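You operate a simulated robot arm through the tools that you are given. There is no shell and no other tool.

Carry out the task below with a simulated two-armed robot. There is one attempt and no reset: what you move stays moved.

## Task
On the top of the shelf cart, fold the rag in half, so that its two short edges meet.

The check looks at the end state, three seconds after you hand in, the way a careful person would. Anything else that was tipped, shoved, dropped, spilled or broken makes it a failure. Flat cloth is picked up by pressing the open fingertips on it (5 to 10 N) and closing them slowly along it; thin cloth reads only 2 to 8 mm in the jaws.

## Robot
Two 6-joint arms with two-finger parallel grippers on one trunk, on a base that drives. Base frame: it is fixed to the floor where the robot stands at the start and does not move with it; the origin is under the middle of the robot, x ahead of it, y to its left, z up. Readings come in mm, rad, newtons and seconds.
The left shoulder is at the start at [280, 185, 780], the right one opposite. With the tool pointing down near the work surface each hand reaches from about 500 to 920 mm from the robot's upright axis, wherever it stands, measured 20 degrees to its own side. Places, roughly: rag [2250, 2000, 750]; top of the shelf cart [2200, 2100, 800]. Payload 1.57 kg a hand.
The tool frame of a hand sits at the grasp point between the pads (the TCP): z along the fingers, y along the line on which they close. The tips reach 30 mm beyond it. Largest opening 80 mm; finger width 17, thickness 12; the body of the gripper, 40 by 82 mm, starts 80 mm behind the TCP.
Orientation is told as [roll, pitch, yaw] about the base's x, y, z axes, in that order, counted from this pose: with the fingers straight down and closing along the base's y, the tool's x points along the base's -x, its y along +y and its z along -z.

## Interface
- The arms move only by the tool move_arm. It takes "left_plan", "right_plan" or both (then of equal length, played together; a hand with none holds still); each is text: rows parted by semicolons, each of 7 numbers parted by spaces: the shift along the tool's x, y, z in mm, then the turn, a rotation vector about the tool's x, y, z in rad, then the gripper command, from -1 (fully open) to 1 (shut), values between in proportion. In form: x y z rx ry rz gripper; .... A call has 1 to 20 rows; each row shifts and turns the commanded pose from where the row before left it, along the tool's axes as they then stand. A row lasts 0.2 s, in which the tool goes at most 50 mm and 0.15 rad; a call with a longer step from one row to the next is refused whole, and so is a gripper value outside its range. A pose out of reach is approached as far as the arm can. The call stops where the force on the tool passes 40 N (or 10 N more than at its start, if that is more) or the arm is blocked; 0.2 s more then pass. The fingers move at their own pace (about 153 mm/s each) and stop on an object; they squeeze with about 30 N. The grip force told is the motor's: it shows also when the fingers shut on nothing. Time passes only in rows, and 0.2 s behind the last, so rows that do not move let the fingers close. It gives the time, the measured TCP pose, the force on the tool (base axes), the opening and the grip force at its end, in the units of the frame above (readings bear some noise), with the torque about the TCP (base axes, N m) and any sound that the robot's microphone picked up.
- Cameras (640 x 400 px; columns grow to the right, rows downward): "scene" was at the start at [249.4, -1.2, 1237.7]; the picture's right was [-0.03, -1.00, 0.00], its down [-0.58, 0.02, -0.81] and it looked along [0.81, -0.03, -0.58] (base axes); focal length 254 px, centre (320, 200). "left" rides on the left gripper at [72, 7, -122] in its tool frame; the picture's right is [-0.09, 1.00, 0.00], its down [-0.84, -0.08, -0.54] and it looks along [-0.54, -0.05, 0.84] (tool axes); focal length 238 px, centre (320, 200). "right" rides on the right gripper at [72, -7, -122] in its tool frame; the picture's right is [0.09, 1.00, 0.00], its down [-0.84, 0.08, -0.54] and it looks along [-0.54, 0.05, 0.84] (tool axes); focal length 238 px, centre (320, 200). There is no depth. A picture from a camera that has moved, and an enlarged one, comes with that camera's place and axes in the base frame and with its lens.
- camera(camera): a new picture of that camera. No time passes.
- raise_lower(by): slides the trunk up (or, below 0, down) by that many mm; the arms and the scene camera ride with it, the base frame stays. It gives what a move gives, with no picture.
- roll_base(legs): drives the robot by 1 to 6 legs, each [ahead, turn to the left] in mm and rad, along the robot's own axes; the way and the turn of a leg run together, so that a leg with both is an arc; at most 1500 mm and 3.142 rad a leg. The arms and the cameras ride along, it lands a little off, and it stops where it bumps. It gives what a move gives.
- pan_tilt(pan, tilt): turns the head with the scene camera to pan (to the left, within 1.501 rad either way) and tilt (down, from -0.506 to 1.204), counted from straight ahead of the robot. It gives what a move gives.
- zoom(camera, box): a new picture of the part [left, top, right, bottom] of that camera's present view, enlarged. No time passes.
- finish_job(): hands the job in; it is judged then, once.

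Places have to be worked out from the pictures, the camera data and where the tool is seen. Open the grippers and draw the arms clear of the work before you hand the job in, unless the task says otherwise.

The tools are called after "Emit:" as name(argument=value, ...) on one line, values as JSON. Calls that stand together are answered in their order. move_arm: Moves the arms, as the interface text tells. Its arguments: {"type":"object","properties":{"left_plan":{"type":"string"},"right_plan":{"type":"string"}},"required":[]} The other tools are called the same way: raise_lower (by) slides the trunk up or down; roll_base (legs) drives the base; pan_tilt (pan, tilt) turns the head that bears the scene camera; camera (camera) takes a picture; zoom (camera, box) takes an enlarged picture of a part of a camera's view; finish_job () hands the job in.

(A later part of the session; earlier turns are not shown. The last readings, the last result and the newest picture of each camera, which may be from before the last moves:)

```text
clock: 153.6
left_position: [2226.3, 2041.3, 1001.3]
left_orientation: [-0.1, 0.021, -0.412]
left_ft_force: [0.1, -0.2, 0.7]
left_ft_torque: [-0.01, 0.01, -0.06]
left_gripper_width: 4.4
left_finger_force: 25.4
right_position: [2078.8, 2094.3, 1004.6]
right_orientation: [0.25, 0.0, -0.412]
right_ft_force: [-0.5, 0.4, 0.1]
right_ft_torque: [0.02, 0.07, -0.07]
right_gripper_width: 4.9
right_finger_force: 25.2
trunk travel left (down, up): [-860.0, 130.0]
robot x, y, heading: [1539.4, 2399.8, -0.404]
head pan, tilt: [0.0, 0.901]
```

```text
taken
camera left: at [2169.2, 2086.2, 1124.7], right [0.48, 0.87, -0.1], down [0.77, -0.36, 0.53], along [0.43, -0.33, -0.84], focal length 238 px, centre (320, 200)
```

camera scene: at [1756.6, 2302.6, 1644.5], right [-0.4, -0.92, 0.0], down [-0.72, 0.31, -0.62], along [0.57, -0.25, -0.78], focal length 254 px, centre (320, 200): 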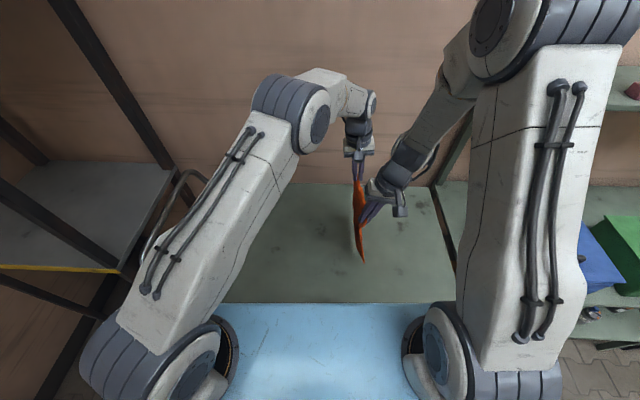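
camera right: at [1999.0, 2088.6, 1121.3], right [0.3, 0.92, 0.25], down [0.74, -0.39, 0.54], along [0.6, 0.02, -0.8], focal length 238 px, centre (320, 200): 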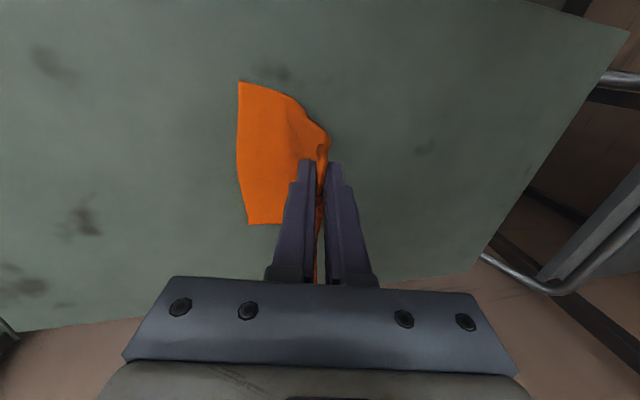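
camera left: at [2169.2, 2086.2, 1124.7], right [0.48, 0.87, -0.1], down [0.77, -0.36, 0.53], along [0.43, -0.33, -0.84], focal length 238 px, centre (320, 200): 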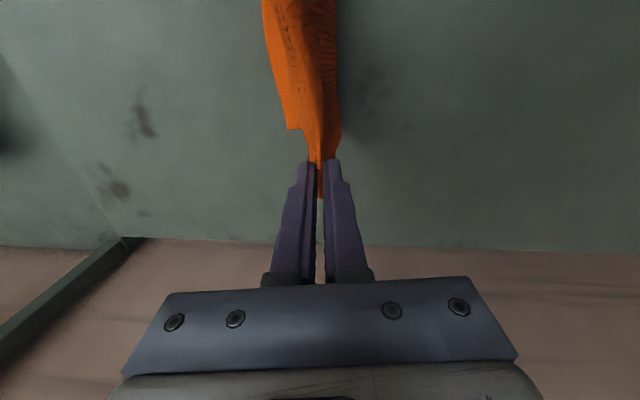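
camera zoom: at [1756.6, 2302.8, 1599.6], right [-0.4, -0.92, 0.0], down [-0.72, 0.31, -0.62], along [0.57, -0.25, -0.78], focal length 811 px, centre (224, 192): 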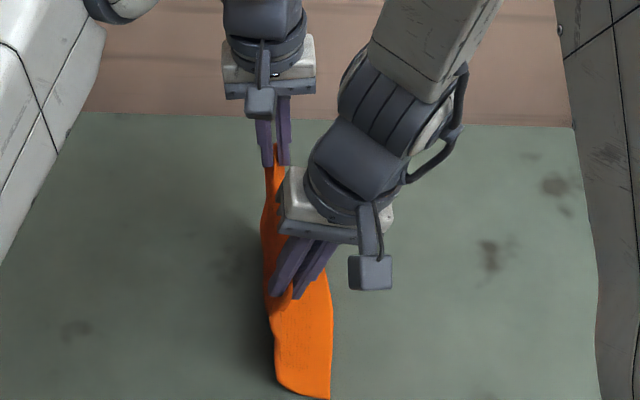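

It lays cleanly again: lower edge at about 108–110 mm right, hands 56 mm to its left. I continue 72 mm left and down so half the rag is laid.

Emit:
move_arm(left_plan="0 8.76 7.16 0 0 0 1; 0 8.76 7.16 0 0 0 1; 0 8.76 7.16 0 0 0 1; 0 8.76 7.16 0 0 0 1; 0 8.76 7.16 0 0 0 1; 0 8.76 7.16 0 0 0 1; 0 8.76 7.16 0 0 0 1; 0 8.76 7.16 0 0 0 1; 0 8.76 7.16 0 0 0 1; 0 0 0 0 0 0 1", right_plan="0 5.78 9.73 0 0 0 1; 0 5.78 9.73 0 0 0 1; 0 5.78 9.73 0 0 0 1; 0 5.78 9.73 0 0 0 1; 0 5.78 9.73 0 0 0 1; 0 5.78 9.73 0 0 0 1; 0 5.78 9.73 0 0 0 1; 0 5.78 9.73 0 0 0 1; 0 5.78 9.73 0 0 0 1; 0 0 0 0 0 0 1")

Emit:
zoom(camera="scene", box=[280, 140, 380, 265])

Emit:
camera(camera="right")

Emit:
camera(camera="left")

```text
clock: 155.8
left_position: [2253.8, 2108.0, 930.0]
left_orientation: [-0.098, 0.022, -0.41]
left_ft_force: [0.5, -0.7, -0.6]
left_ft_torque: [-0.02, -0.02, -0.1]
left_gripper_width: 4.3
left_finger_force: 24.9
right_position: [2109.0, 2162.0, 931.8]
right_orientation: [0.25, 0.0, -0.413]
right_ft_force: [0.0, -0.8, 0.6]
right_ft_torque: [0.0, 0.03, -0.1]
right_gripper_width: 5.2
right_finger_force: 25.5
trunk travel left (down, up): [-860.0, 130.0]
robot x, y, heading: [1542.8, 2392.5, -0.409]
head pan, tilt: [0.0, 0.901]
```

```text
3.20 times, centred on (330, 202) of scene
camera zoom: at [1756.6, 2302.8, 1599.6], right [-0.4, -0.92, 0.0], down [-0.72, 0.31, -0.62], along [0.57, -0.25, -0.78], focal length 811 px, centre (288, 192)
```

zoom: 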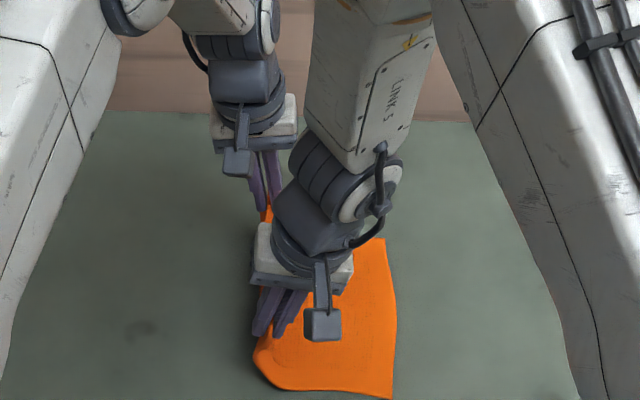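

```text
taken
camera right: at [2029.0, 2156.0, 1048.1], right [0.3, 0.92, 0.25], down [0.74, -0.39, 0.54], along [0.6, 0.02, -0.8], focal length 238 px, centre (320, 200)
```

right: 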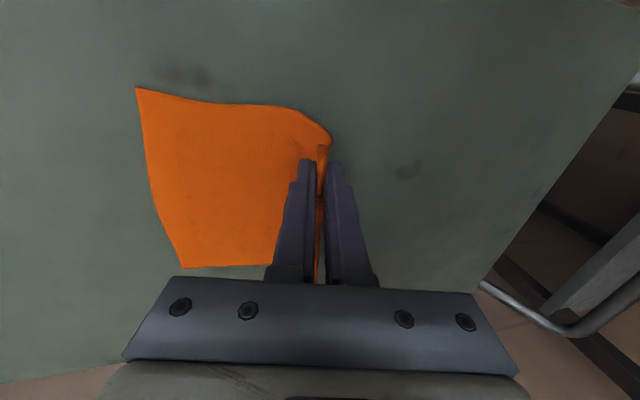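

```text
taken
camera left: at [2196.7, 2153.0, 1052.5], right [0.48, 0.87, -0.1], down [0.77, -0.36, 0.53], along [0.43, -0.33, -0.84], focal length 238 px, centre (320, 200)
```

left: 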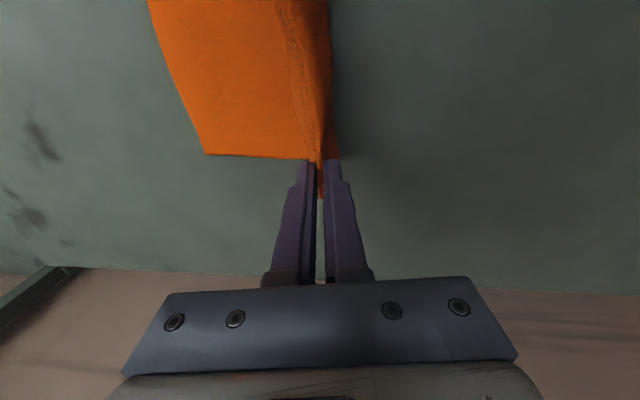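

Again half is laid with the lower edge unmoved at about L -108. I swing both hands right and down along the same arc to fold the top half over.

Emit:
move_arm(left_plan="0 -6.41 1.2 0 0 0 1; 0 -6.41 1.2 0 0 0 1; 0 -6.15 2.33 0 0 0 1; 0 -6.15 2.33 0 0 0 1; 0 -5.6 3.33 0 0 0 1; 0 -5.6 3.33 0 0 0 1; 0 -4.95 4.27 0 0 0 1; 0 -4.95 4.27 0 0 0 1; 0 -4.16 5.09 0 0 0 1; 0 -4.16 5.09 0 0 0 1; 0 -3.2 5.7 0 0 0 1; 0 -3.2 5.7 0 0 0 1; 0 -2.15 6.14 0 0 0 1; 0 -2.15 6.14 0 0 0 1; 0 -1.06 6.49 0 0 0 1; 0 -1.06 6.49 0 0 0 1; 0 0 0 0 0 0 1", right_plan="0 -6.43 -1.07 0 0 0 1; 0 -6.43 -1.07 0 0 0 1; 0 -6.57 0.08 0 0 0 1; 0 -6.57 0.08 0 0 0 1; 0 -6.4 1.21 0 0 0 1; 0 -6.4 1.21 0 0 0 1; 0 -6.11 2.31 0 0 0 1; 0 -6.11 2.31 0 0 0 1; 0 -5.65 3.36 0 0 0 1; 0 -5.65 3.36 0 0 0 1; 0 -4.96 4.26 0 0 0 1; 0 -4.96 4.26 0 0 0 1; 0 -4.12 5.04 0 0 0 1; 0 -4.12 5.04 0 0 0 1; 0 -3.22 5.73 0 0 0 1; 0 -3.22 5.73 0 0 0 1; 0 0 0 0 0 0 1")

Emit:
zoom(camera="scene", box=[280, 140, 380, 265])

Emit:
zoom(camera="right", box=[160, 60, 480, 260])

Emit:
zoom(camera="left", box=[160, 0, 480, 200])

```text
clock: 159.4
left_position: [2223.9, 2041.5, 867.8]
left_orientation: [-0.099, 0.021, -0.411]
left_ft_force: [-0.5, 0.0, 0.9]
left_ft_torque: [-0.02, -0.03, -0.06]
left_gripper_width: 4.2
left_finger_force: 24.5
right_position: [2080.0, 2091.6, 870.3]
right_orientation: [0.248, 0.0, -0.411]
right_ft_force: [-0.8, 0.0, 0.5]
right_ft_torque: [-0.01, 0.0, -0.04]
right_gripper_width: 4.8
right_finger_force: 24.9
trunk travel left (down, up): [-860.0, 130.0]
robot x, y, heading: [1540.4, 2397.8, -0.413]
head pan, tilt: [0.0, 0.901]
```

```text
3.20 times, centred on (330, 202) of scene
camera zoom: at [1756.4, 2302.7, 1599.6], right [-0.4, -0.92, 0.0], down [-0.72, 0.31, -0.62], along [0.57, -0.25, -0.78], focal length 811 px, centre (288, 192)
```

zoom: 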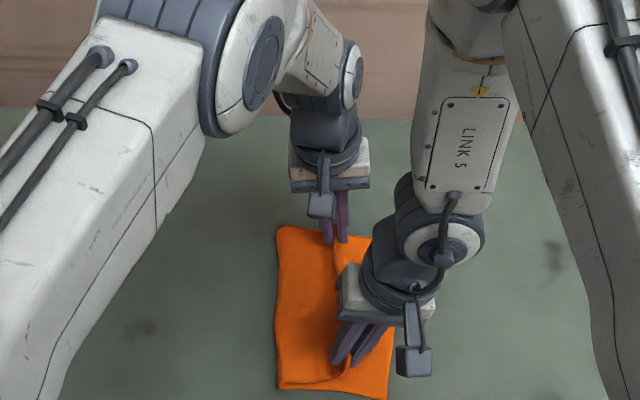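

```text
2.00 times, centred on (320, 160) of right
camera zoom: at [1998.9, 2085.6, 987.1], right [0.3, 0.92, 0.25], down [0.74, -0.39, 0.54], along [0.6, 0.02, -0.8], focal length 477 px, centre (320, 280)
```

zoom: 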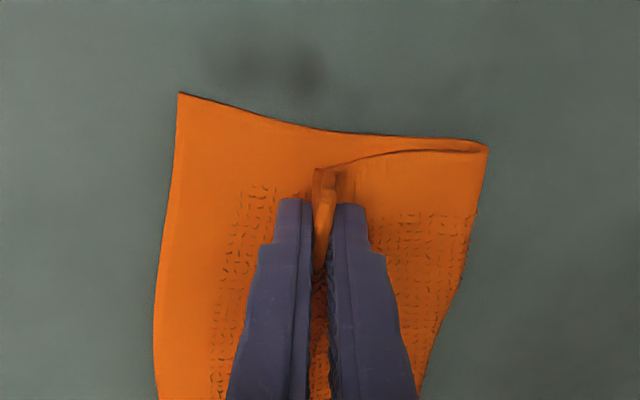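

```text
2.00 times, centred on (320, 100) of left
camera zoom: at [2167.0, 2085.0, 990.8], right [0.48, 0.87, -0.1], down [0.77, -0.36, 0.53], along [0.43, -0.33, -0.84], focal length 477 px, centre (320, 400)
```

zoom: 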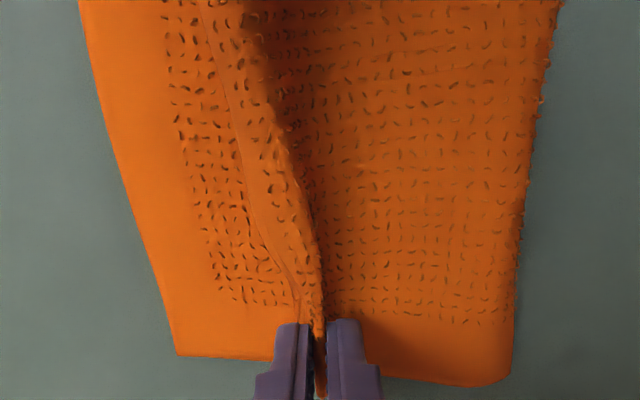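

The fold is good, but the views show about 24 mm of cloth still standing inside the jaws, which is why the hem falls short. I lower both hands to the layers, loosen slightly to 10 mm, slide the fingers 14 mm up along the ridge and close again, so only the crest is held.

Emit:
move_arm(left_plan="0 0.45 4.5 0 0 0 1; 0 0.45 4.5 0 0 0 1; 0 0 0 0 0 0 0.75; 0 0 0 0 0 0 0.75; 0 0 -4 0 0 0 0.75; 0 0 -4 0 0 0 0.75; 0 0 -4 0 0 0 0.75; 0 0 -2 0 0 0 0.75; 0 0 0 0 0 0 0.85; 0 0 0 0 0 0 0.95; 0 0 0 0 0 0 1; 0 0 0 0 0 0 1", right_plan="0 -1.5 5.8 0 0 0 1; 0 -1.5 5.8 0 0 0 1; 0 0 0 0 0 0 0.75; 0 0 0 0 0 0 0.75; 0 0 -4 0 0 0 0.75; 0 0 -4 0 0 0 0.75; 0 0 -4 0 0 0 0.75; 0 0 -2 0 0 0 0.75; 0 0 0 0 0 0 0.85; 0 0 0 0 0 0 0.95; 0 0 0 0 0 0 1; 0 0 0 0 0 0 1")

Emit:
zoom(camera="right", box=[160, 60, 480, 260])

Emit:
zoom(camera="left", box=[160, 0, 480, 200])

```text
clock: 162.0
left_position: [2225.0, 2041.9, 872.0]
left_orientation: [-0.099, 0.021, -0.412]
left_ft_force: [-0.4, 1.1, 1.0]
left_ft_torque: [-0.01, -0.03, 0.01]
left_gripper_width: 4.2
left_finger_force: 25.3
right_position: [2079.0, 2089.0, 872.5]
right_orientation: [0.25, 0.001, -0.413]
right_ft_force: [0.5, 1.0, -0.5]
right_ft_torque: [0.0, 0.01, 0.0]
right_gripper_width: 4.8
right_finger_force: 24.9
trunk travel left (down, up): [-860.0, 130.0]
robot x, y, heading: [1538.1, 2392.7, -0.403]
head pan, tilt: [0.0, 0.901]
```

```text
2.00 times, centred on (320, 160) of right
camera zoom: at [1998.2, 2083.0, 988.6], right [0.3, 0.92, 0.25], down [0.74, -0.39, 0.54], along [0.6, 0.02, -0.8], focal length 477 px, centre (320, 280)
```

zoom: 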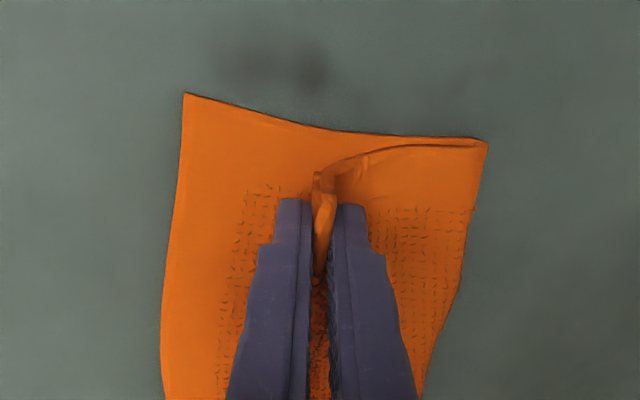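

```text
2.00 times, centred on (320, 100) of left
camera zoom: at [2168.1, 2086.5, 995.8], right [0.48, 0.87, -0.1], down [0.77, -0.36, 0.53], along [0.43, -0.33, -0.84], focal length 477 px, centre (320, 400)
```

zoom: 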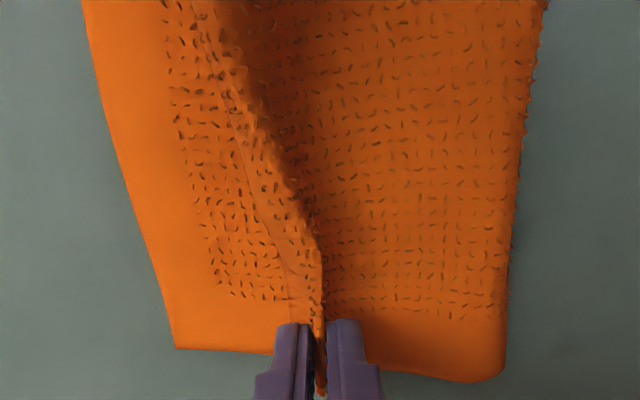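

Both still hold (4.2 and 4.8 mm). I move both 12 mm right and 8 mm toward me, to correct the small offset between the layers, and check whether the fold line stays put.

Emit:
move_arm(left_plan="2.7 -4 0.4 0 0 0 1; 2.7 -4 0.4 0 0 0 1; 2.6 -3.9 0.4 0 0 0 1; 0 0 0 0 0 0 1", right_plan="2.7 -3.9 -1 0 0 0 1; 2.7 -3.9 -1 0 0 0 1; 2.6 -3.8 -1 0 0 0 1; 0 0 0 0 0 0 1")

Emit:
zoom(camera="right", box=[160, 60, 480, 260])

Emit:
zoom(camera="left", box=[160, 0, 480, 200])

Emit:
zoom(camera="scene", box=[280, 140, 380, 265])

```text
clock: 163.0
left_position: [2212.8, 2035.9, 873.6]
left_orientation: [-0.099, 0.022, -0.412]
left_ft_force: [0.1, 0.2, 0.2]
left_ft_torque: [-0.04, 0.0, -0.05]
left_gripper_width: 4.5
left_finger_force: 24.8
right_position: [2066.8, 2081.8, 872.7]
right_orientation: [0.249, 0.0, -0.412]
right_ft_force: [0.7, -0.3, -0.6]
right_ft_torque: [0.03, 0.02, -0.01]
right_gripper_width: 5.1
right_finger_force: 25.7
trunk travel left (down, up): [-860.0, 130.0]
robot x, y, heading: [1538.6, 2400.9, -0.407]
head pan, tilt: [0.0, 0.901]
```

```text
2.00 times, centred on (320, 160) of right
camera zoom: at [1986.5, 2075.7, 989.0], right [0.3, 0.92, 0.25], down [0.74, -0.39, 0.54], along [0.6, 0.02, -0.8], focal length 477 px, centre (320, 280)
```

zoom: 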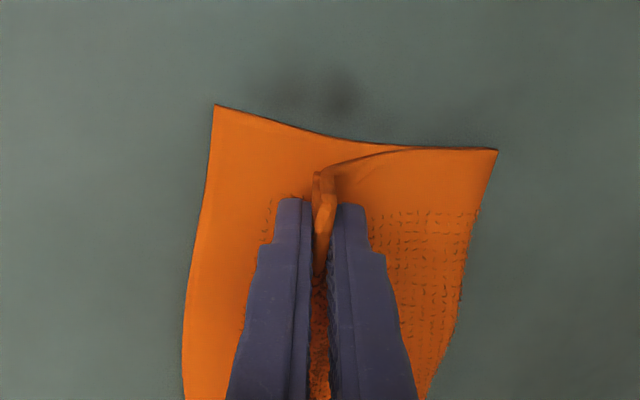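

```text
2.00 times, centred on (320, 100) of left
camera zoom: at [2155.9, 2079.6, 995.8], right [0.48, 0.87, -0.1], down [0.77, -0.36, 0.53], along [0.43, -0.33, -0.84], focal length 477 px, centre (320, 400)
```

zoom: 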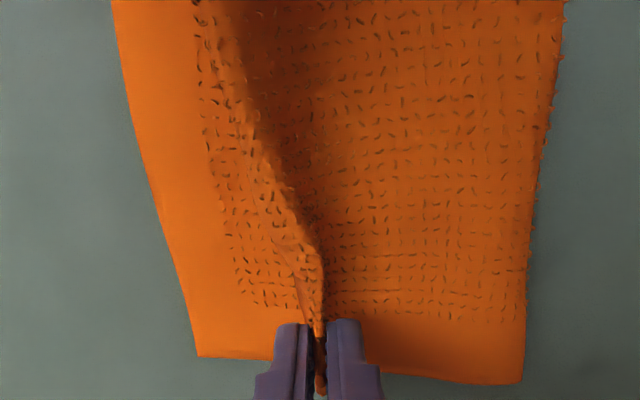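

```text
3.20 times, centred on (330, 202) of scene
camera zoom: at [1756.4, 2302.7, 1599.6], right [-0.4, -0.92, 0.0], down [-0.72, 0.31, -0.62], along [0.57, -0.25, -0.78], focal length 811 px, centre (288, 192)
```

zoom: 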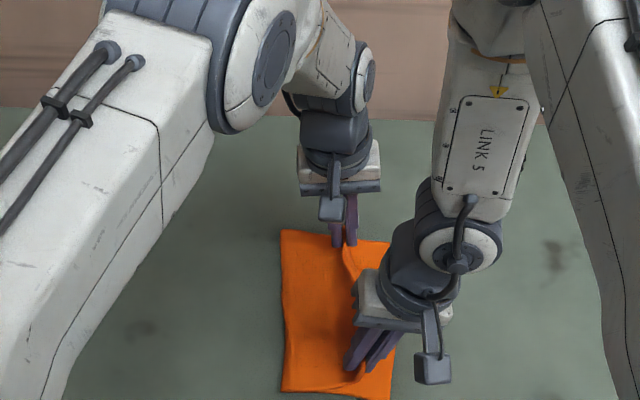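

The fold line got dragged slightly because nothing anchors it. New plan: the left hand lets go of the far end and presses on the fold side as an anchor, while the right hand draws the hem out end by end. I lower and open the left hand, then lift it.

Emit:
move_arm(left_plan="0 0.4 4 0 0 0 1; 0 0.4 4 0 0 0 1; 0 0.3 3 0 0 0 1; 0 0 0 0 0 0 0.85; 0 0 0 0 0 0 0.75; 0 0 0 0 0 0 0.65; 0 0 0 0 0 0 0.5; 0 0 0 0 0 0 0.3; 0 0 -8 0 0 0 0.2; 0 0 -20 0 0 0 0.2; 0 0 -30 0 0 0 0.2; 0 0 -30 0 0 0 0.2; 0 0 0 0 0 0 0.2", right_plan="0 0 0 0 0 0 1; 0 -0.9 3.4 0 0 0 1; 0 -0.9 3.4 0 0 0 1; 0 0 0 0 0 0 1; 0 0 0 0 0 0 1; 0 0 0 0 0 0 1; 0 0 0 0 0 0 1; 0 0 0 0 0 0 1; 0 0 0 0 0 0 1; 0 0 0 0 0 0 1; 0 0 0 0 0 0 1; 0 0 0 0 0 0 1; 0 0 0 0 0 0 1")

Emit:
camera(camera="left")

Emit:
zoom(camera="scene", box=[280, 140, 380, 265])

```text
clock: 165.8
left_position: [2218.1, 2040.3, 951.2]
left_orientation: [-0.099, 0.021, -0.412]
left_ft_force: [0.3, -0.7, -0.7]
left_ft_torque: [0.02, -0.01, 0.02]
left_gripper_width: 32.0
left_finger_force: 0.0
right_position: [2066.7, 2081.2, 865.2]
right_orientation: [0.249, -0.001, -0.412]
right_ft_force: [-0.7, 0.5, -0.2]
right_ft_torque: [0.03, 0.01, -0.04]
right_gripper_width: 5.0
right_finger_force: 24.8
trunk travel left (down, up): [-860.0, 130.0]
robot x, y, heading: [1536.8, 2393.1, -0.405]
head pan, tilt: [0.0, 0.901]
```

```text
taken
camera left: at [2162.1, 2085.6, 1073.8], right [0.48, 0.87, -0.1], down [0.77, -0.36, 0.53], along [0.43, -0.33, -0.84], focal length 238 px, centre (320, 200)
```

left: 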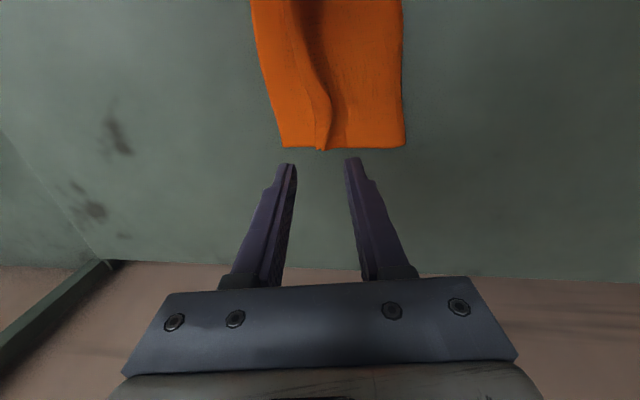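

```text
3.20 times, centred on (330, 202) of scene
camera zoom: at [1756.3, 2302.9, 1599.6], right [-0.4, -0.92, 0.0], down [-0.72, 0.31, -0.62], along [0.57, -0.25, -0.78], focal length 811 px, centre (288, 192)
```

zoom: 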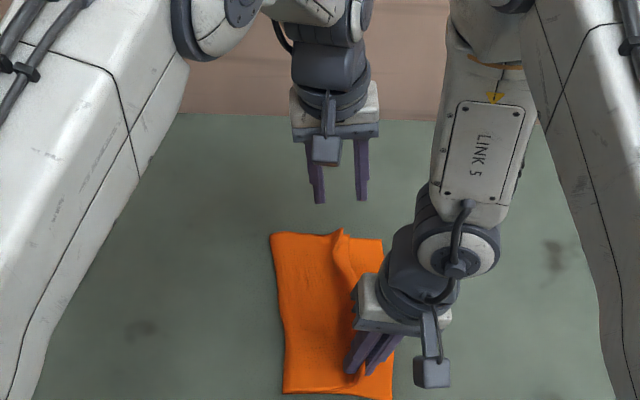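

The far half settled back flat, and the near end is still held by the right hand. I straighten the left hand, close it, and bring it over the fold side at about F 665, L -2, then lower it close to the cloth as an anchor.

Emit:
move_arm(left_plan="0 0 0 -0.1 0 0 1; 0 27 0 0 0 0 1; 0 27 0 0 0 0 1; 33 0 0 0 0 0 1; 33 0 0 0 0 0 1; 34 0 0 0 0 0 1; 0 0 0 0 0 0 1")

Emit:
camera(camera="scene")

Emit:
camera(camera="left")

```text
clock: 167.4
left_position: [2146.6, 2133.5, 955.1]
left_orientation: [0.001, 0.02, -0.412]
left_ft_force: [0.2, -0.9, 0.7]
left_ft_torque: [0.01, -0.02, 0.01]
left_gripper_width: 0.1
left_finger_force: 21.5
right_position: [2067.2, 2081.6, 865.3]
right_orientation: [0.251, -0.001, -0.412]
right_ft_force: [0.2, -0.2, -0.1]
right_ft_torque: [-0.01, 0.02, -0.06]
right_gripper_width: 5.0
right_finger_force: 25.5
trunk travel left (down, up): [-860.0, 130.0]
robot x, y, heading: [1538.4, 2394.6, -0.402]
head pan, tilt: [0.0, 0.901]
```

```text
taken
camera scene: at [1756.3, 2302.8, 1599.6], right [-0.4, -0.92, 0.0], down [-0.72, 0.31, -0.62], along [0.57, -0.25, -0.78], focal length 254 px, centre (320, 200)
```

scene: 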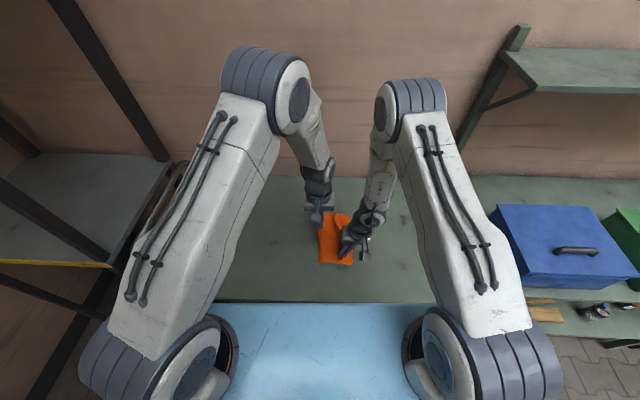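

```text
taken
camera left: at [2085.2, 2167.3, 1078.4], right [0.48, 0.88, 0.0], down [0.75, -0.41, 0.53], along [0.46, -0.25, -0.85], focal length 238 px, centre (320, 200)
```

left: 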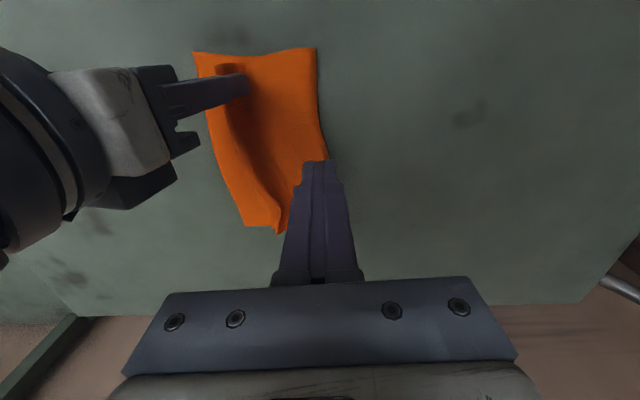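

The left camera shows the whole rag, with the right hand's pinch near the top and the anchor spot just inside the fold line. I lower the left hand onto it.

Emit:
move_arm(left_plan="0 -3 30 0 0 0 1; 0 -3 30 0 0 0 1; 0 0 25 0 0 0 1; 0 0 5 0 0 0 1; 0 0 2 0 0 0 1; 0 0 1 0 0 0 1; 0 0 1 0 0 0 1; 0 0 0 0 0 0 1")

```text
clock: 169.2
left_position: [2142.5, 2126.7, 859.2]
left_orientation: [0.001, 0.021, -0.411]
left_ft_force: [0.3, 1.2, 1.4]
left_ft_torque: [0.07, 0.02, 0.01]
left_gripper_width: 0.0
left_finger_force: 21.0
right_position: [2067.2, 2081.8, 865.8]
right_orientation: [0.248, 0.0, -0.411]
right_ft_force: [0.1, 0.0, 0.1]
right_ft_torque: [0.04, -0.04, -0.02]
right_gripper_width: 5.0
right_finger_force: 25.2
trunk travel left (down, up): [-860.0, 130.0]
robot x, y, heading: [1533.6, 2397.4, -0.41]
head pan, tilt: [0.0, 0.901]
```

Contact at about 1.4 N; I press 2.2 mm more to anchor firmly.

Emit:
move_arm(left_plan="0 0 0.8 0 0 0 1; 0 0 0.7 0 0 0 1; 0 0 0.7 0 0 0 1; 0 0 0 0 0 0 1")

Emit:
zoom(camera="right", box=[160, 60, 480, 260])

Emit:
camera(camera="left")

```text
clock: 170.2
left_position: [2142.9, 2126.9, 857.4]
left_orientation: [0.003, 0.019, -0.411]
left_ft_force: [-3.3, 1.3, 14.2]
left_ft_torque: [0.05, 0.09, 0.01]
left_gripper_width: 0.0
left_finger_force: 20.9
right_position: [2066.9, 2081.1, 865.9]
right_orientation: [0.25, 0.0, -0.412]
right_ft_force: [0.8, -0.3, 0.6]
right_ft_torque: [0.01, -0.01, 0.0]
right_gripper_width: 4.9
right_finger_force: 25.4
trunk travel left (down, up): [-860.0, 130.0]
robot x, y, heading: [1536.6, 2397.8, -0.413]
head pan, tilt: [0.0, 0.901]
```

```text
2.00 times, centred on (320, 160) of right
camera zoom: at [1985.9, 2075.8, 982.9], right [0.3, 0.92, 0.25], down [0.74, -0.39, 0.54], along [0.6, 0.02, -0.8], focal length 477 px, centre (320, 280)
```

zoom: 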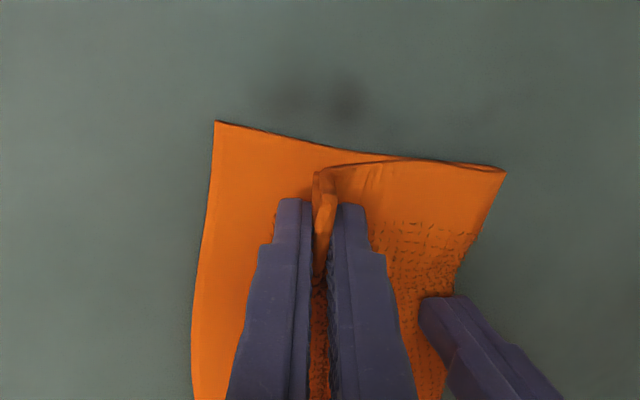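

```text
taken
camera left: at [2081.3, 2160.2, 980.3], right [0.48, 0.88, 0.0], down [0.75, -0.41, 0.53], along [0.46, -0.25, -0.85], focal length 238 px, centre (320, 200)
```

left: 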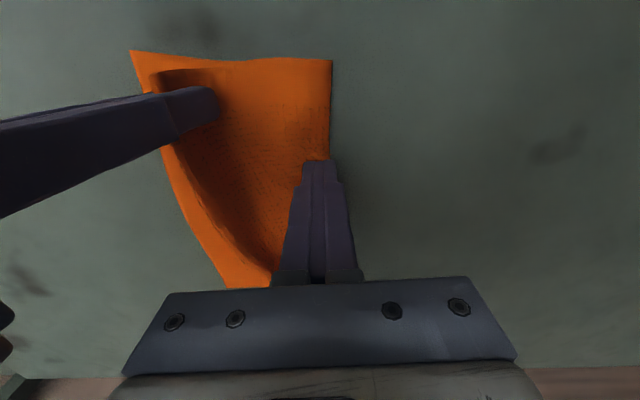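

The anchor holds with 14 N. The right hand now draws the near crest 15 mm to the right.

Emit:
move_arm(right_plan="0 -3.88 -0.99 0 0 0 1; 0 -3.88 -0.99 0 0 0 1; 0 -3.88 -0.99 0 0 0 1; 0 -2.9 -0.74 0 0 0 1; 0 0 0 0 0 0 1")

Emit:
zoom(camera="right", box=[160, 60, 480, 260])

Emit:
camera(camera="left")

```text
clock: 171.4
left_position: [2142.4, 2126.9, 856.5]
left_orientation: [0.0, 0.02, -0.412]
left_ft_force: [-4.8, 0.4, 16.8]
left_ft_torque: [-0.01, 0.14, -0.01]
left_gripper_width: 0.0
left_finger_force: 21.5
right_position: [2060.1, 2066.7, 866.8]
right_orientation: [0.251, 0.0, -0.41]
right_ft_force: [1.6, 1.5, -0.5]
right_ft_torque: [0.04, 0.0, -0.01]
right_gripper_width: 5.1
right_finger_force: 25.4
trunk travel left (down, up): [-860.0, 130.0]
robot x, y, heading: [1537.3, 2396.8, -0.409]
head pan, tilt: [0.0, 0.901]
```

```text
2.00 times, centred on (320, 160) of right
camera zoom: at [1980.0, 2062.1, 983.0], right [0.3, 0.92, 0.25], down [0.74, -0.39, 0.54], along [0.6, 0.02, -0.8], focal length 477 px, centre (320, 280)
```

zoom: 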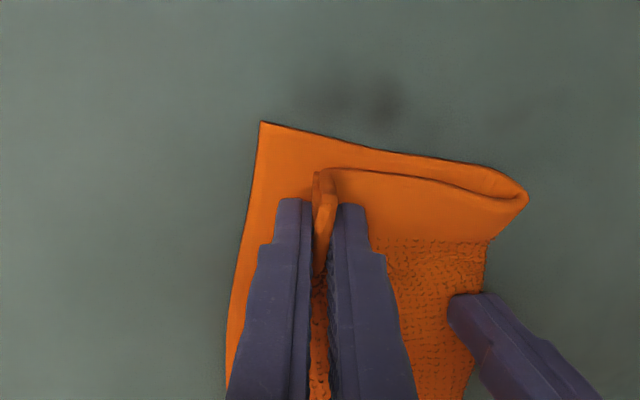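

```text
taken
camera left: at [2081.2, 2160.2, 980.1], right [0.48, 0.88, 0.0], down [0.75, -0.41, 0.53], along [0.46, -0.25, -0.85], focal length 238 px, centre (320, 200)
```

left: 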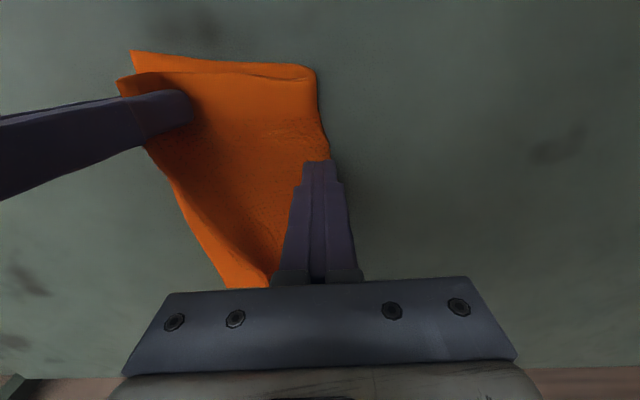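

The near end is drawn out taut, about 18 mm from the lower edge, with the lower edge unmoved. I lower it while easing slightly left so the hem foot points outward, then open slowly and lift off.

Emit:
move_arm(right_plan="0 -0.74 2.91 0 0 0 1; 0 2.41 2.68 0 0 0 1; 0 2.41 2.68 0 0 0 1; 0 0 0 0 0 0 0.9; 0 0 0 0 0 0 0.8; 0 0 0 0 0 0 0.7; 0 0 0 0 0 0 0.6; 0 0 0 0 0 0 0.5; 0 0 0 0 0 0 0.4; 0 0 0 0 0 0 0.3; 0 0 -8 0 0 0 0.3; 0 0 -15 0 0 0 0.3; 0 0 -25 0 0 0 0.3; 0 0 0 0 0 0 0.3")

Emit:
camera(camera="right")

Emit:
camera(camera="left")

Emit:
zoom(camera="scene", box=[280, 160, 380, 285])

```text
clock: 174.4
left_position: [2142.4, 2125.9, 856.2]
left_orientation: [0.001, 0.019, -0.412]
left_ft_force: [-2.9, 1.2, 17.0]
left_ft_torque: [0.0, 0.1, 0.0]
left_gripper_width: 0.0
left_finger_force: 21.7
right_position: [2058.5, 2064.1, 904.7]
right_orientation: [0.251, 0.0, -0.413]
right_ft_force: [0.4, 0.6, -0.1]
right_ft_torque: [-0.04, 0.02, 0.01]
right_gripper_width: 28.2
right_finger_force: 0.0
trunk travel left (down, up): [-860.0, 130.0]
robot x, y, heading: [1537.5, 2395.4, -0.407]
head pan, tilt: [0.0, 0.901]
```

```text
taken
camera right: at [1978.2, 2057.9, 1022.0], right [0.3, 0.92, 0.25], down [0.74, -0.39, 0.54], along [0.6, 0.02, -0.8], focal length 238 px, centre (320, 200)
```

right: 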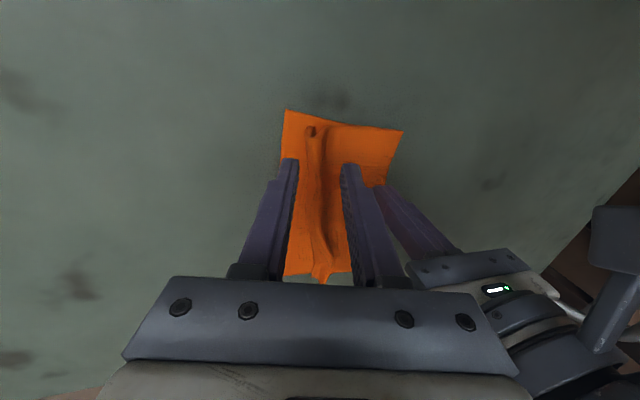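

```text
taken
camera left: at [2081.2, 2160.3, 980.1], right [0.48, 0.88, 0.0], down [0.75, -0.41, 0.53], along [0.46, -0.25, -0.85], focal length 238 px, centre (320, 200)
```

left: 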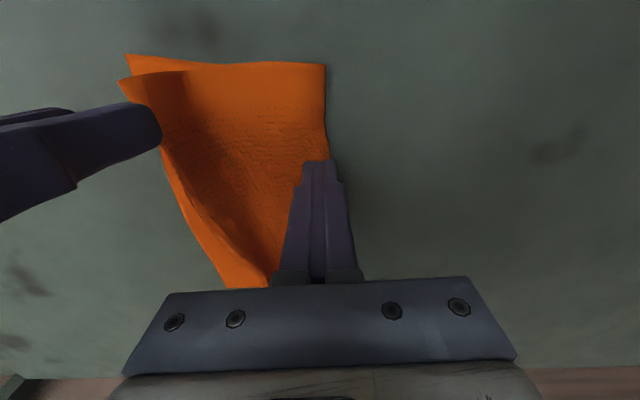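

```text
3.20 times, centred on (330, 222) of scene
camera zoom: at [1755.7, 2303.1, 1599.7], right [-0.4, -0.92, 0.0], down [-0.72, 0.31, -0.62], along [0.57, -0.25, -0.78], focal length 811 px, centre (288, 128)
```

zoom: 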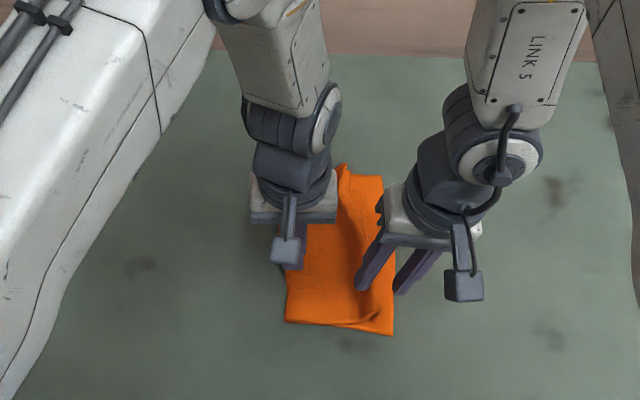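

The near hem now lies much closer to the lower edge. I zoom in for details.

Emit:
zoom(camera="right", box=[230, 90, 430, 290])

Emit:
zoom(camera="left", box=[80, 30, 400, 290])

```text
2.00 times, centred on (330, 190) of right
camera zoom: at [1978.2, 2057.9, 1022.0], right [0.3, 0.92, 0.25], down [0.74, -0.39, 0.54], along [0.6, 0.02, -0.8], focal length 477 px, centre (300, 220)
```

zoom: 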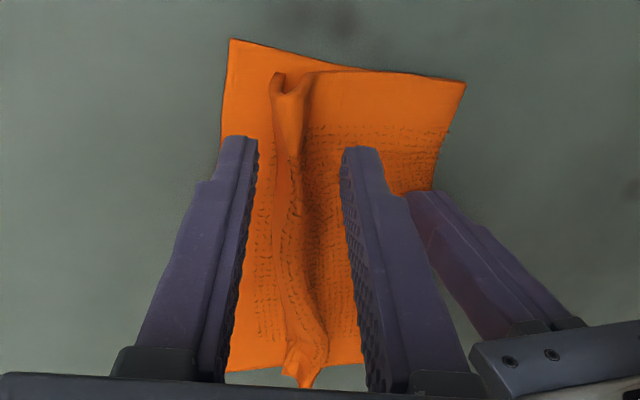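

```text
1.54 times, centred on (240, 160) of left
camera zoom: at [2081.2, 2160.3, 980.1], right [0.48, 0.88, 0.0], down [0.75, -0.41, 0.53], along [0.46, -0.25, -0.85], focal length 367 px, centre (443, 262)
```

zoom: 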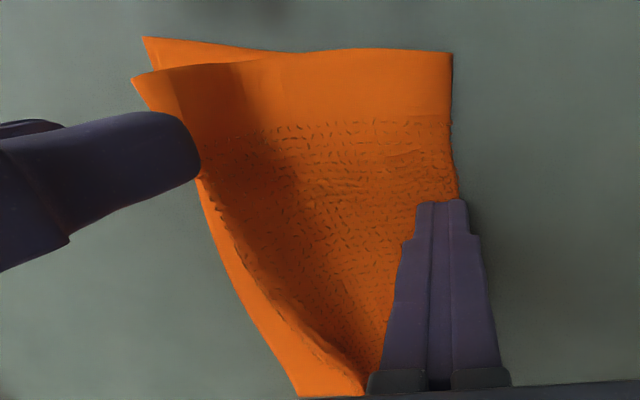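

The near hem is now about 19 mm from the lower edge with a small soft roll. Next the far end: I shift the anchor 28 mm further along the fold, and carry the right hand over to the far crest (about F 765, L -62).

Emit:
move_arm(left_plan="0 0 -12 0 0 0 1; -28 0 0 0 0 0 1; 0 0 9 0 0 0 1; 0 0 1.5 0 0 0 1; 0 0 1 0 0 0 1; 0 0 0 0 0 0 1; 0 0 0 0 0 0 1; 0 0 0 0 0 0 1", right_plan="0 7.4 -29 0 0 0 0.3; -39 0 0 0 0 0 0.3; -39 0 0 0 0 0 0.3; -39 0 0 0 0 0 0.3; -39 0 0 0 0 0 0.3; 0 12.9 3.3 0 0 0 0.3; 0 12.9 3.3 0 0 -0.14 0.3; 0 0 0 0 0 0 0.3")

Emit:
camera(camera="right")

Emit:
camera(camera="scene")

Emit:
camera(camera="left")

```text
clock: 176.2
left_position: [2167.9, 2115.5, 856.3]
left_orientation: [0.002, 0.02, -0.411]
left_ft_force: [1.2, 0.6, 7.9]
left_ft_torque: [-0.01, 0.02, 0.03]
left_gripper_width: 0.0
left_finger_force: 21.6
right_position: [2210.9, 2025.3, 934.3]
right_orientation: [0.247, -0.036, -0.275]
right_ft_force: [-0.1, 0.1, 0.6]
right_ft_torque: [0.03, 0.01, -0.01]
right_gripper_width: 27.8
right_finger_force: 0.0
trunk travel left (down, up): [-860.0, 130.0]
robot x, y, heading: [1540.7, 2392.8, -0.408]
head pan, tilt: [0.0, 0.901]
```

```text
taken
camera right: at [2128.2, 2009.2, 1048.0], right [0.17, 0.96, 0.24], down [0.77, -0.28, 0.57], along [0.61, 0.09, -0.78], focal length 238 px, centre (320, 200)
```

right: 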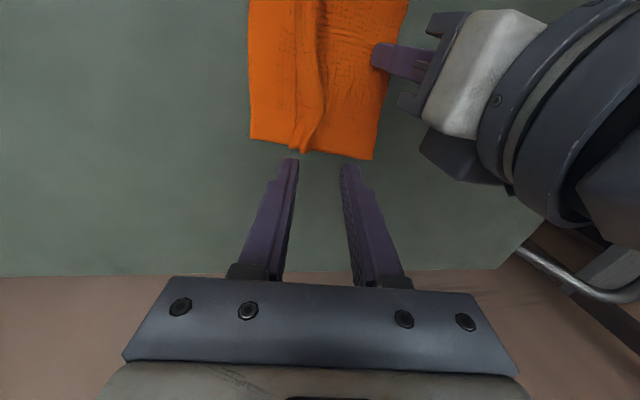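

```text
taken
camera scene: at [1756.2, 2303.0, 1599.7], right [-0.4, -0.92, 0.0], down [-0.72, 0.31, -0.62], along [0.57, -0.25, -0.78], focal length 254 px, centre (320, 200)
```

scene: 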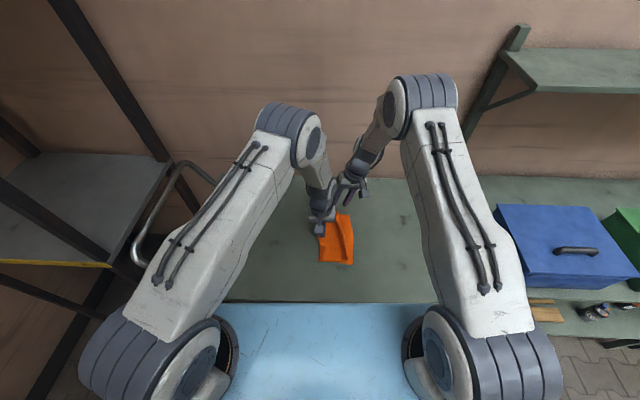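

```text
taken
camera left: at [2107.2, 2149.1, 979.9], right [0.48, 0.88, 0.0], down [0.75, -0.41, 0.52], along [0.46, -0.25, -0.85], focal length 238 px, centre (320, 200)
```

left: 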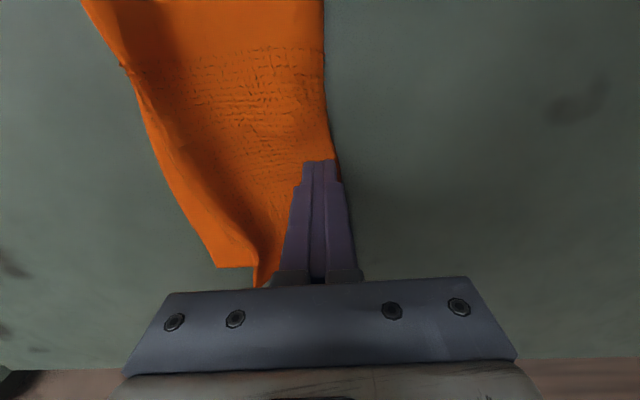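

The right hand straddles the far crest within a few mm and the anchor presses with 8 N. I press the anchor 1 mm more, lower the right hand so the tips reach just below the crest, and close slowly.

Emit:
move_arm(left_plan="0 0 1 0 0 0 1; 0 0 0 0 0 0 1; 0 0 0 0 0 0 1; 0 0 0 0 0 0 1; 0 0 0 0 0 0 1; 0 0 0 0 0 0 1; 0 0 0 0 0 0 1; 0 0 0 0 0 0 1; 0 0 0 0 0 0 1; 0 0 0 0 0 0 1; 0 0 0 0 0 0 1", right_plan="0 -6.2 24.2 0 0 0 0.3; 0 -6.2 24.2 0 0 0 0.3; 0 -4 15.5 0 0 0 0.3; 0 0 0 0 0 0 0.4; 0 0 0 0 0 0 0.5; 0 0 0 0 0 0 0.6; 0 0 0 0 0 0 0.7; 0 0 0 0 0 0 0.8; 0 0 0 0 0 0 0.9; 0 0 0 0 0 0 1; 0 0 0 0 0 0 1")

Emit:
zoom(camera="right", box=[200, 0, 440, 200])

```text
clock: 178.6
left_position: [2168.8, 2116.9, 855.7]
left_orientation: [0.0, 0.018, -0.412]
left_ft_force: [3.8, 0.7, 17.3]
left_ft_torque: [-0.07, -0.09, 0.02]
left_gripper_width: 0.2
left_finger_force: 21.1
right_position: [2215.3, 2024.4, 867.1]
right_orientation: [0.248, -0.035, -0.275]
right_ft_force: [0.3, 0.0, 0.1]
right_ft_torque: [0.03, -0.01, -0.02]
right_gripper_width: 4.7
right_finger_force: 25.4
trunk travel left (down, up): [-860.0, 130.0]
robot x, y, heading: [1534.2, 2397.5, -0.403]
head pan, tilt: [0.0, 0.901]
```

```text
2.00 times, centred on (320, 100) of right
camera zoom: at [2132.2, 2008.1, 981.8], right [0.17, 0.96, 0.24], down [0.77, -0.28, 0.57], along [0.61, 0.09, -0.78], focal length 477 px, centre (320, 400)
```

zoom: 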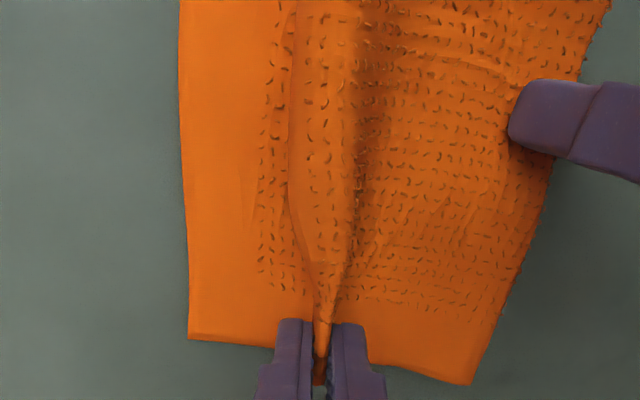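

The far crest is held (4.7 mm) and the anchor presses with 17 N. I lift 3 mm and draw the far end 24 mm to the right.

Emit:
move_arm(right_plan="0 0.7 -2.9 0 0 0 1; 0.6 -4.6 -1.2 0 0 0 1; 0.6 -4.6 -1.2 0 0 0 1; 0.6 -4.6 -1.2 0 0 0 1; 0.6 -4.6 -1.2 0 0 0 1; 0.6 -4.6 -1.2 0 0 0 1; 0 0 0 0 0 0 1")

Emit:
camera(camera="right")

Emit:
camera(camera="left")

```text
clock: 180.2
left_position: [2167.0, 2115.6, 854.4]
left_orientation: [-0.001, 0.02, -0.413]
left_ft_force: [3.8, -2.5, 17.7]
left_ft_torque: [-0.12, -0.08, 0.01]
left_gripper_width: 0.0
left_finger_force: 21.9
right_position: [2204.7, 2001.5, 871.8]
right_orientation: [0.248, -0.034, -0.277]
right_ft_force: [-1.1, 2.5, -0.3]
right_ft_torque: [0.14, 0.01, -0.01]
right_gripper_width: 5.0
right_finger_force: 25.7
trunk travel left (down, up): [-860.0, 130.0]
robot x, y, heading: [1538.5, 2394.2, -0.416]
head pan, tilt: [0.0, 0.901]
```

```text
taken
camera right: at [2121.2, 1985.9, 986.4], right [0.17, 0.96, 0.24], down [0.77, -0.28, 0.57], along [0.61, 0.09, -0.78], focal length 238 px, centre (320, 200)
```

right: 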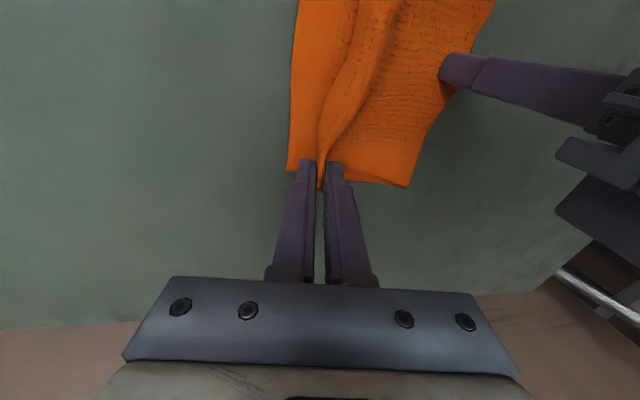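

```text
taken
camera left: at [2106.7, 2149.3, 979.0], right [0.48, 0.88, 0.0], down [0.75, -0.41, 0.53], along [0.46, -0.25, -0.85], focal length 238 px, centre (320, 200)
```

left: 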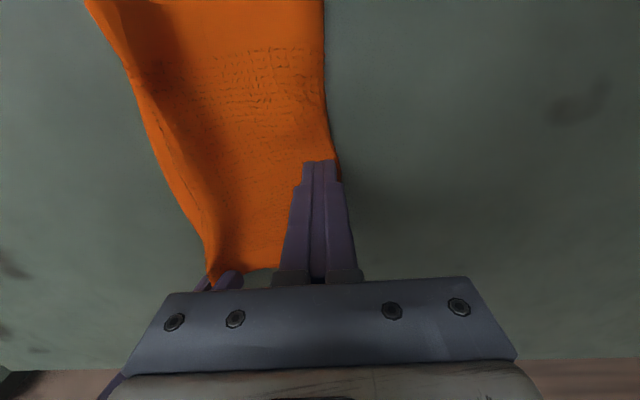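

The far end is drawn out too: about 19 mm from the lower edge, which has not moved. I lower it while easing left a little, open slowly and lift off.

Emit:
move_arm(right_plan="0 -0.99 3.88 0 0 0 1; 0 2.04 4.13 0 0 0 1; 0 2.04 4.13 0 0 0 1; 0 0 0 0 0 0 0.9; 0 0 0 0 0 0 0.8; 0 0 0 0 0 0 0.7; 0 0 0 0 0 0 0.6; 0 0 0 0 0 0 0.5; 0 0 0 0 0 0 0.4; 0 0 0 0 0 0 0.3; 0 0 -8 0 0 0 0.3; 0 0 -15 0 0 0 0.3; 0 0 -30 0 0 0 0.3; 0 0 -30 0 0 0 0.3; 0 0 0 0 0 0 0.3")

Emit:
camera(camera="right")

Emit:
zoom(camera="right", box=[220, 0, 460, 200])

Emit:
camera(camera="left")

```text
clock: 183.4
left_position: [2168.1, 2116.1, 855.4]
left_orientation: [0.003, 0.019, -0.413]
left_ft_force: [2.5, -1.2, 18.1]
left_ft_torque: [-0.09, 0.0, 0.01]
left_gripper_width: 0.0
left_finger_force: 21.1
right_position: [2199.1, 1988.1, 943.7]
right_orientation: [0.247, -0.031, -0.275]
right_ft_force: [-0.5, -0.4, 0.3]
right_ft_torque: [-0.03, -0.03, -0.01]
right_gripper_width: 28.0
right_finger_force: 0.1
trunk travel left (down, up): [-860.0, 130.0]
robot x, y, heading: [1536.3, 2393.5, -0.408]
head pan, tilt: [0.0, 0.901]
```

```text
taken
camera right: at [2115.7, 1973.0, 1058.2], right [0.17, 0.96, 0.24], down [0.77, -0.28, 0.57], along [0.61, 0.09, -0.78], focal length 238 px, centre (320, 200)
```

right: 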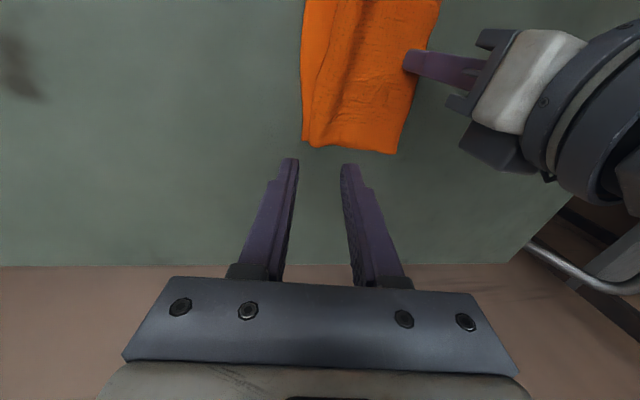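

```text
2.00 times, centred on (340, 100) of right
camera zoom: at [2115.7, 1973.0, 1058.2], right [0.17, 0.96, 0.24], down [0.77, -0.28, 0.57], along [0.61, 0.09, -0.78], focal length 477 px, centre (280, 400)
```

zoom: 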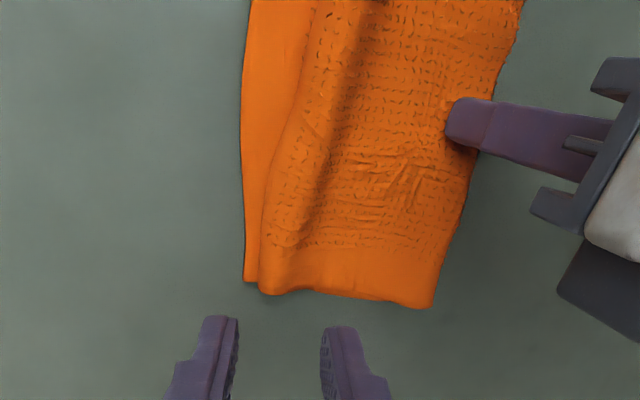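

```text
taken
camera left: at [2106.5, 2149.3, 979.0], right [0.48, 0.88, 0.0], down [0.75, -0.41, 0.53], along [0.46, -0.25, -0.85], focal length 238 px, centre (320, 200)
```

left: 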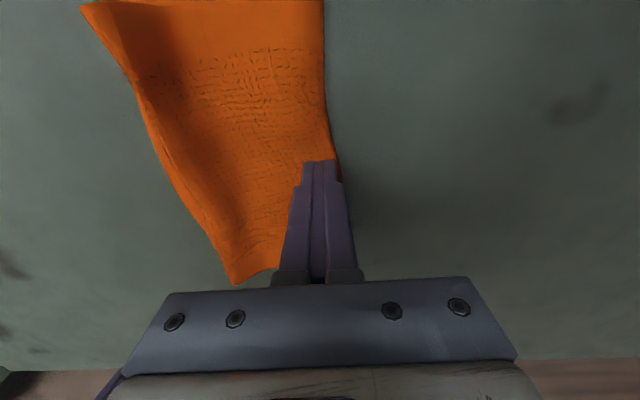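

The far end is now within about 8 mm and smooth. I look at the whole rag from the scene camera to plan the middle and near part.

Emit:
zoom(camera="scene", box=[290, 190, 390, 290])

Emit:
zoom(camera="left", box=[60, 0, 380, 290])

```text
4.00 times, centred on (340, 240) of scene
camera zoom: at [1755.8, 2303.1, 1599.7], right [-0.4, -0.92, 0.0], down [-0.72, 0.31, -0.62], along [0.57, -0.25, -0.78], focal length 1014 px, centre (240, 40)
```

zoom: 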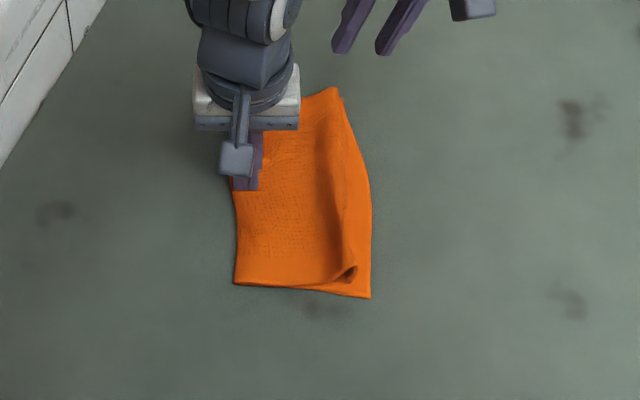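

```text
1.38 times, centred on (220, 145) of left
camera zoom: at [2106.5, 2149.3, 979.0], right [0.48, 0.88, 0.0], down [0.75, -0.41, 0.53], along [0.46, -0.25, -0.85], focal length 329 px, centre (458, 276)
```

zoom: 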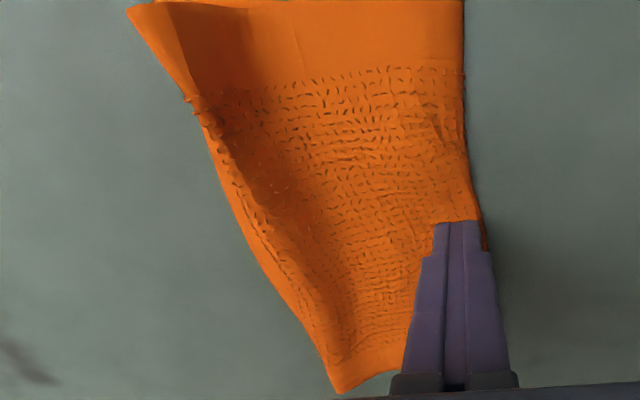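

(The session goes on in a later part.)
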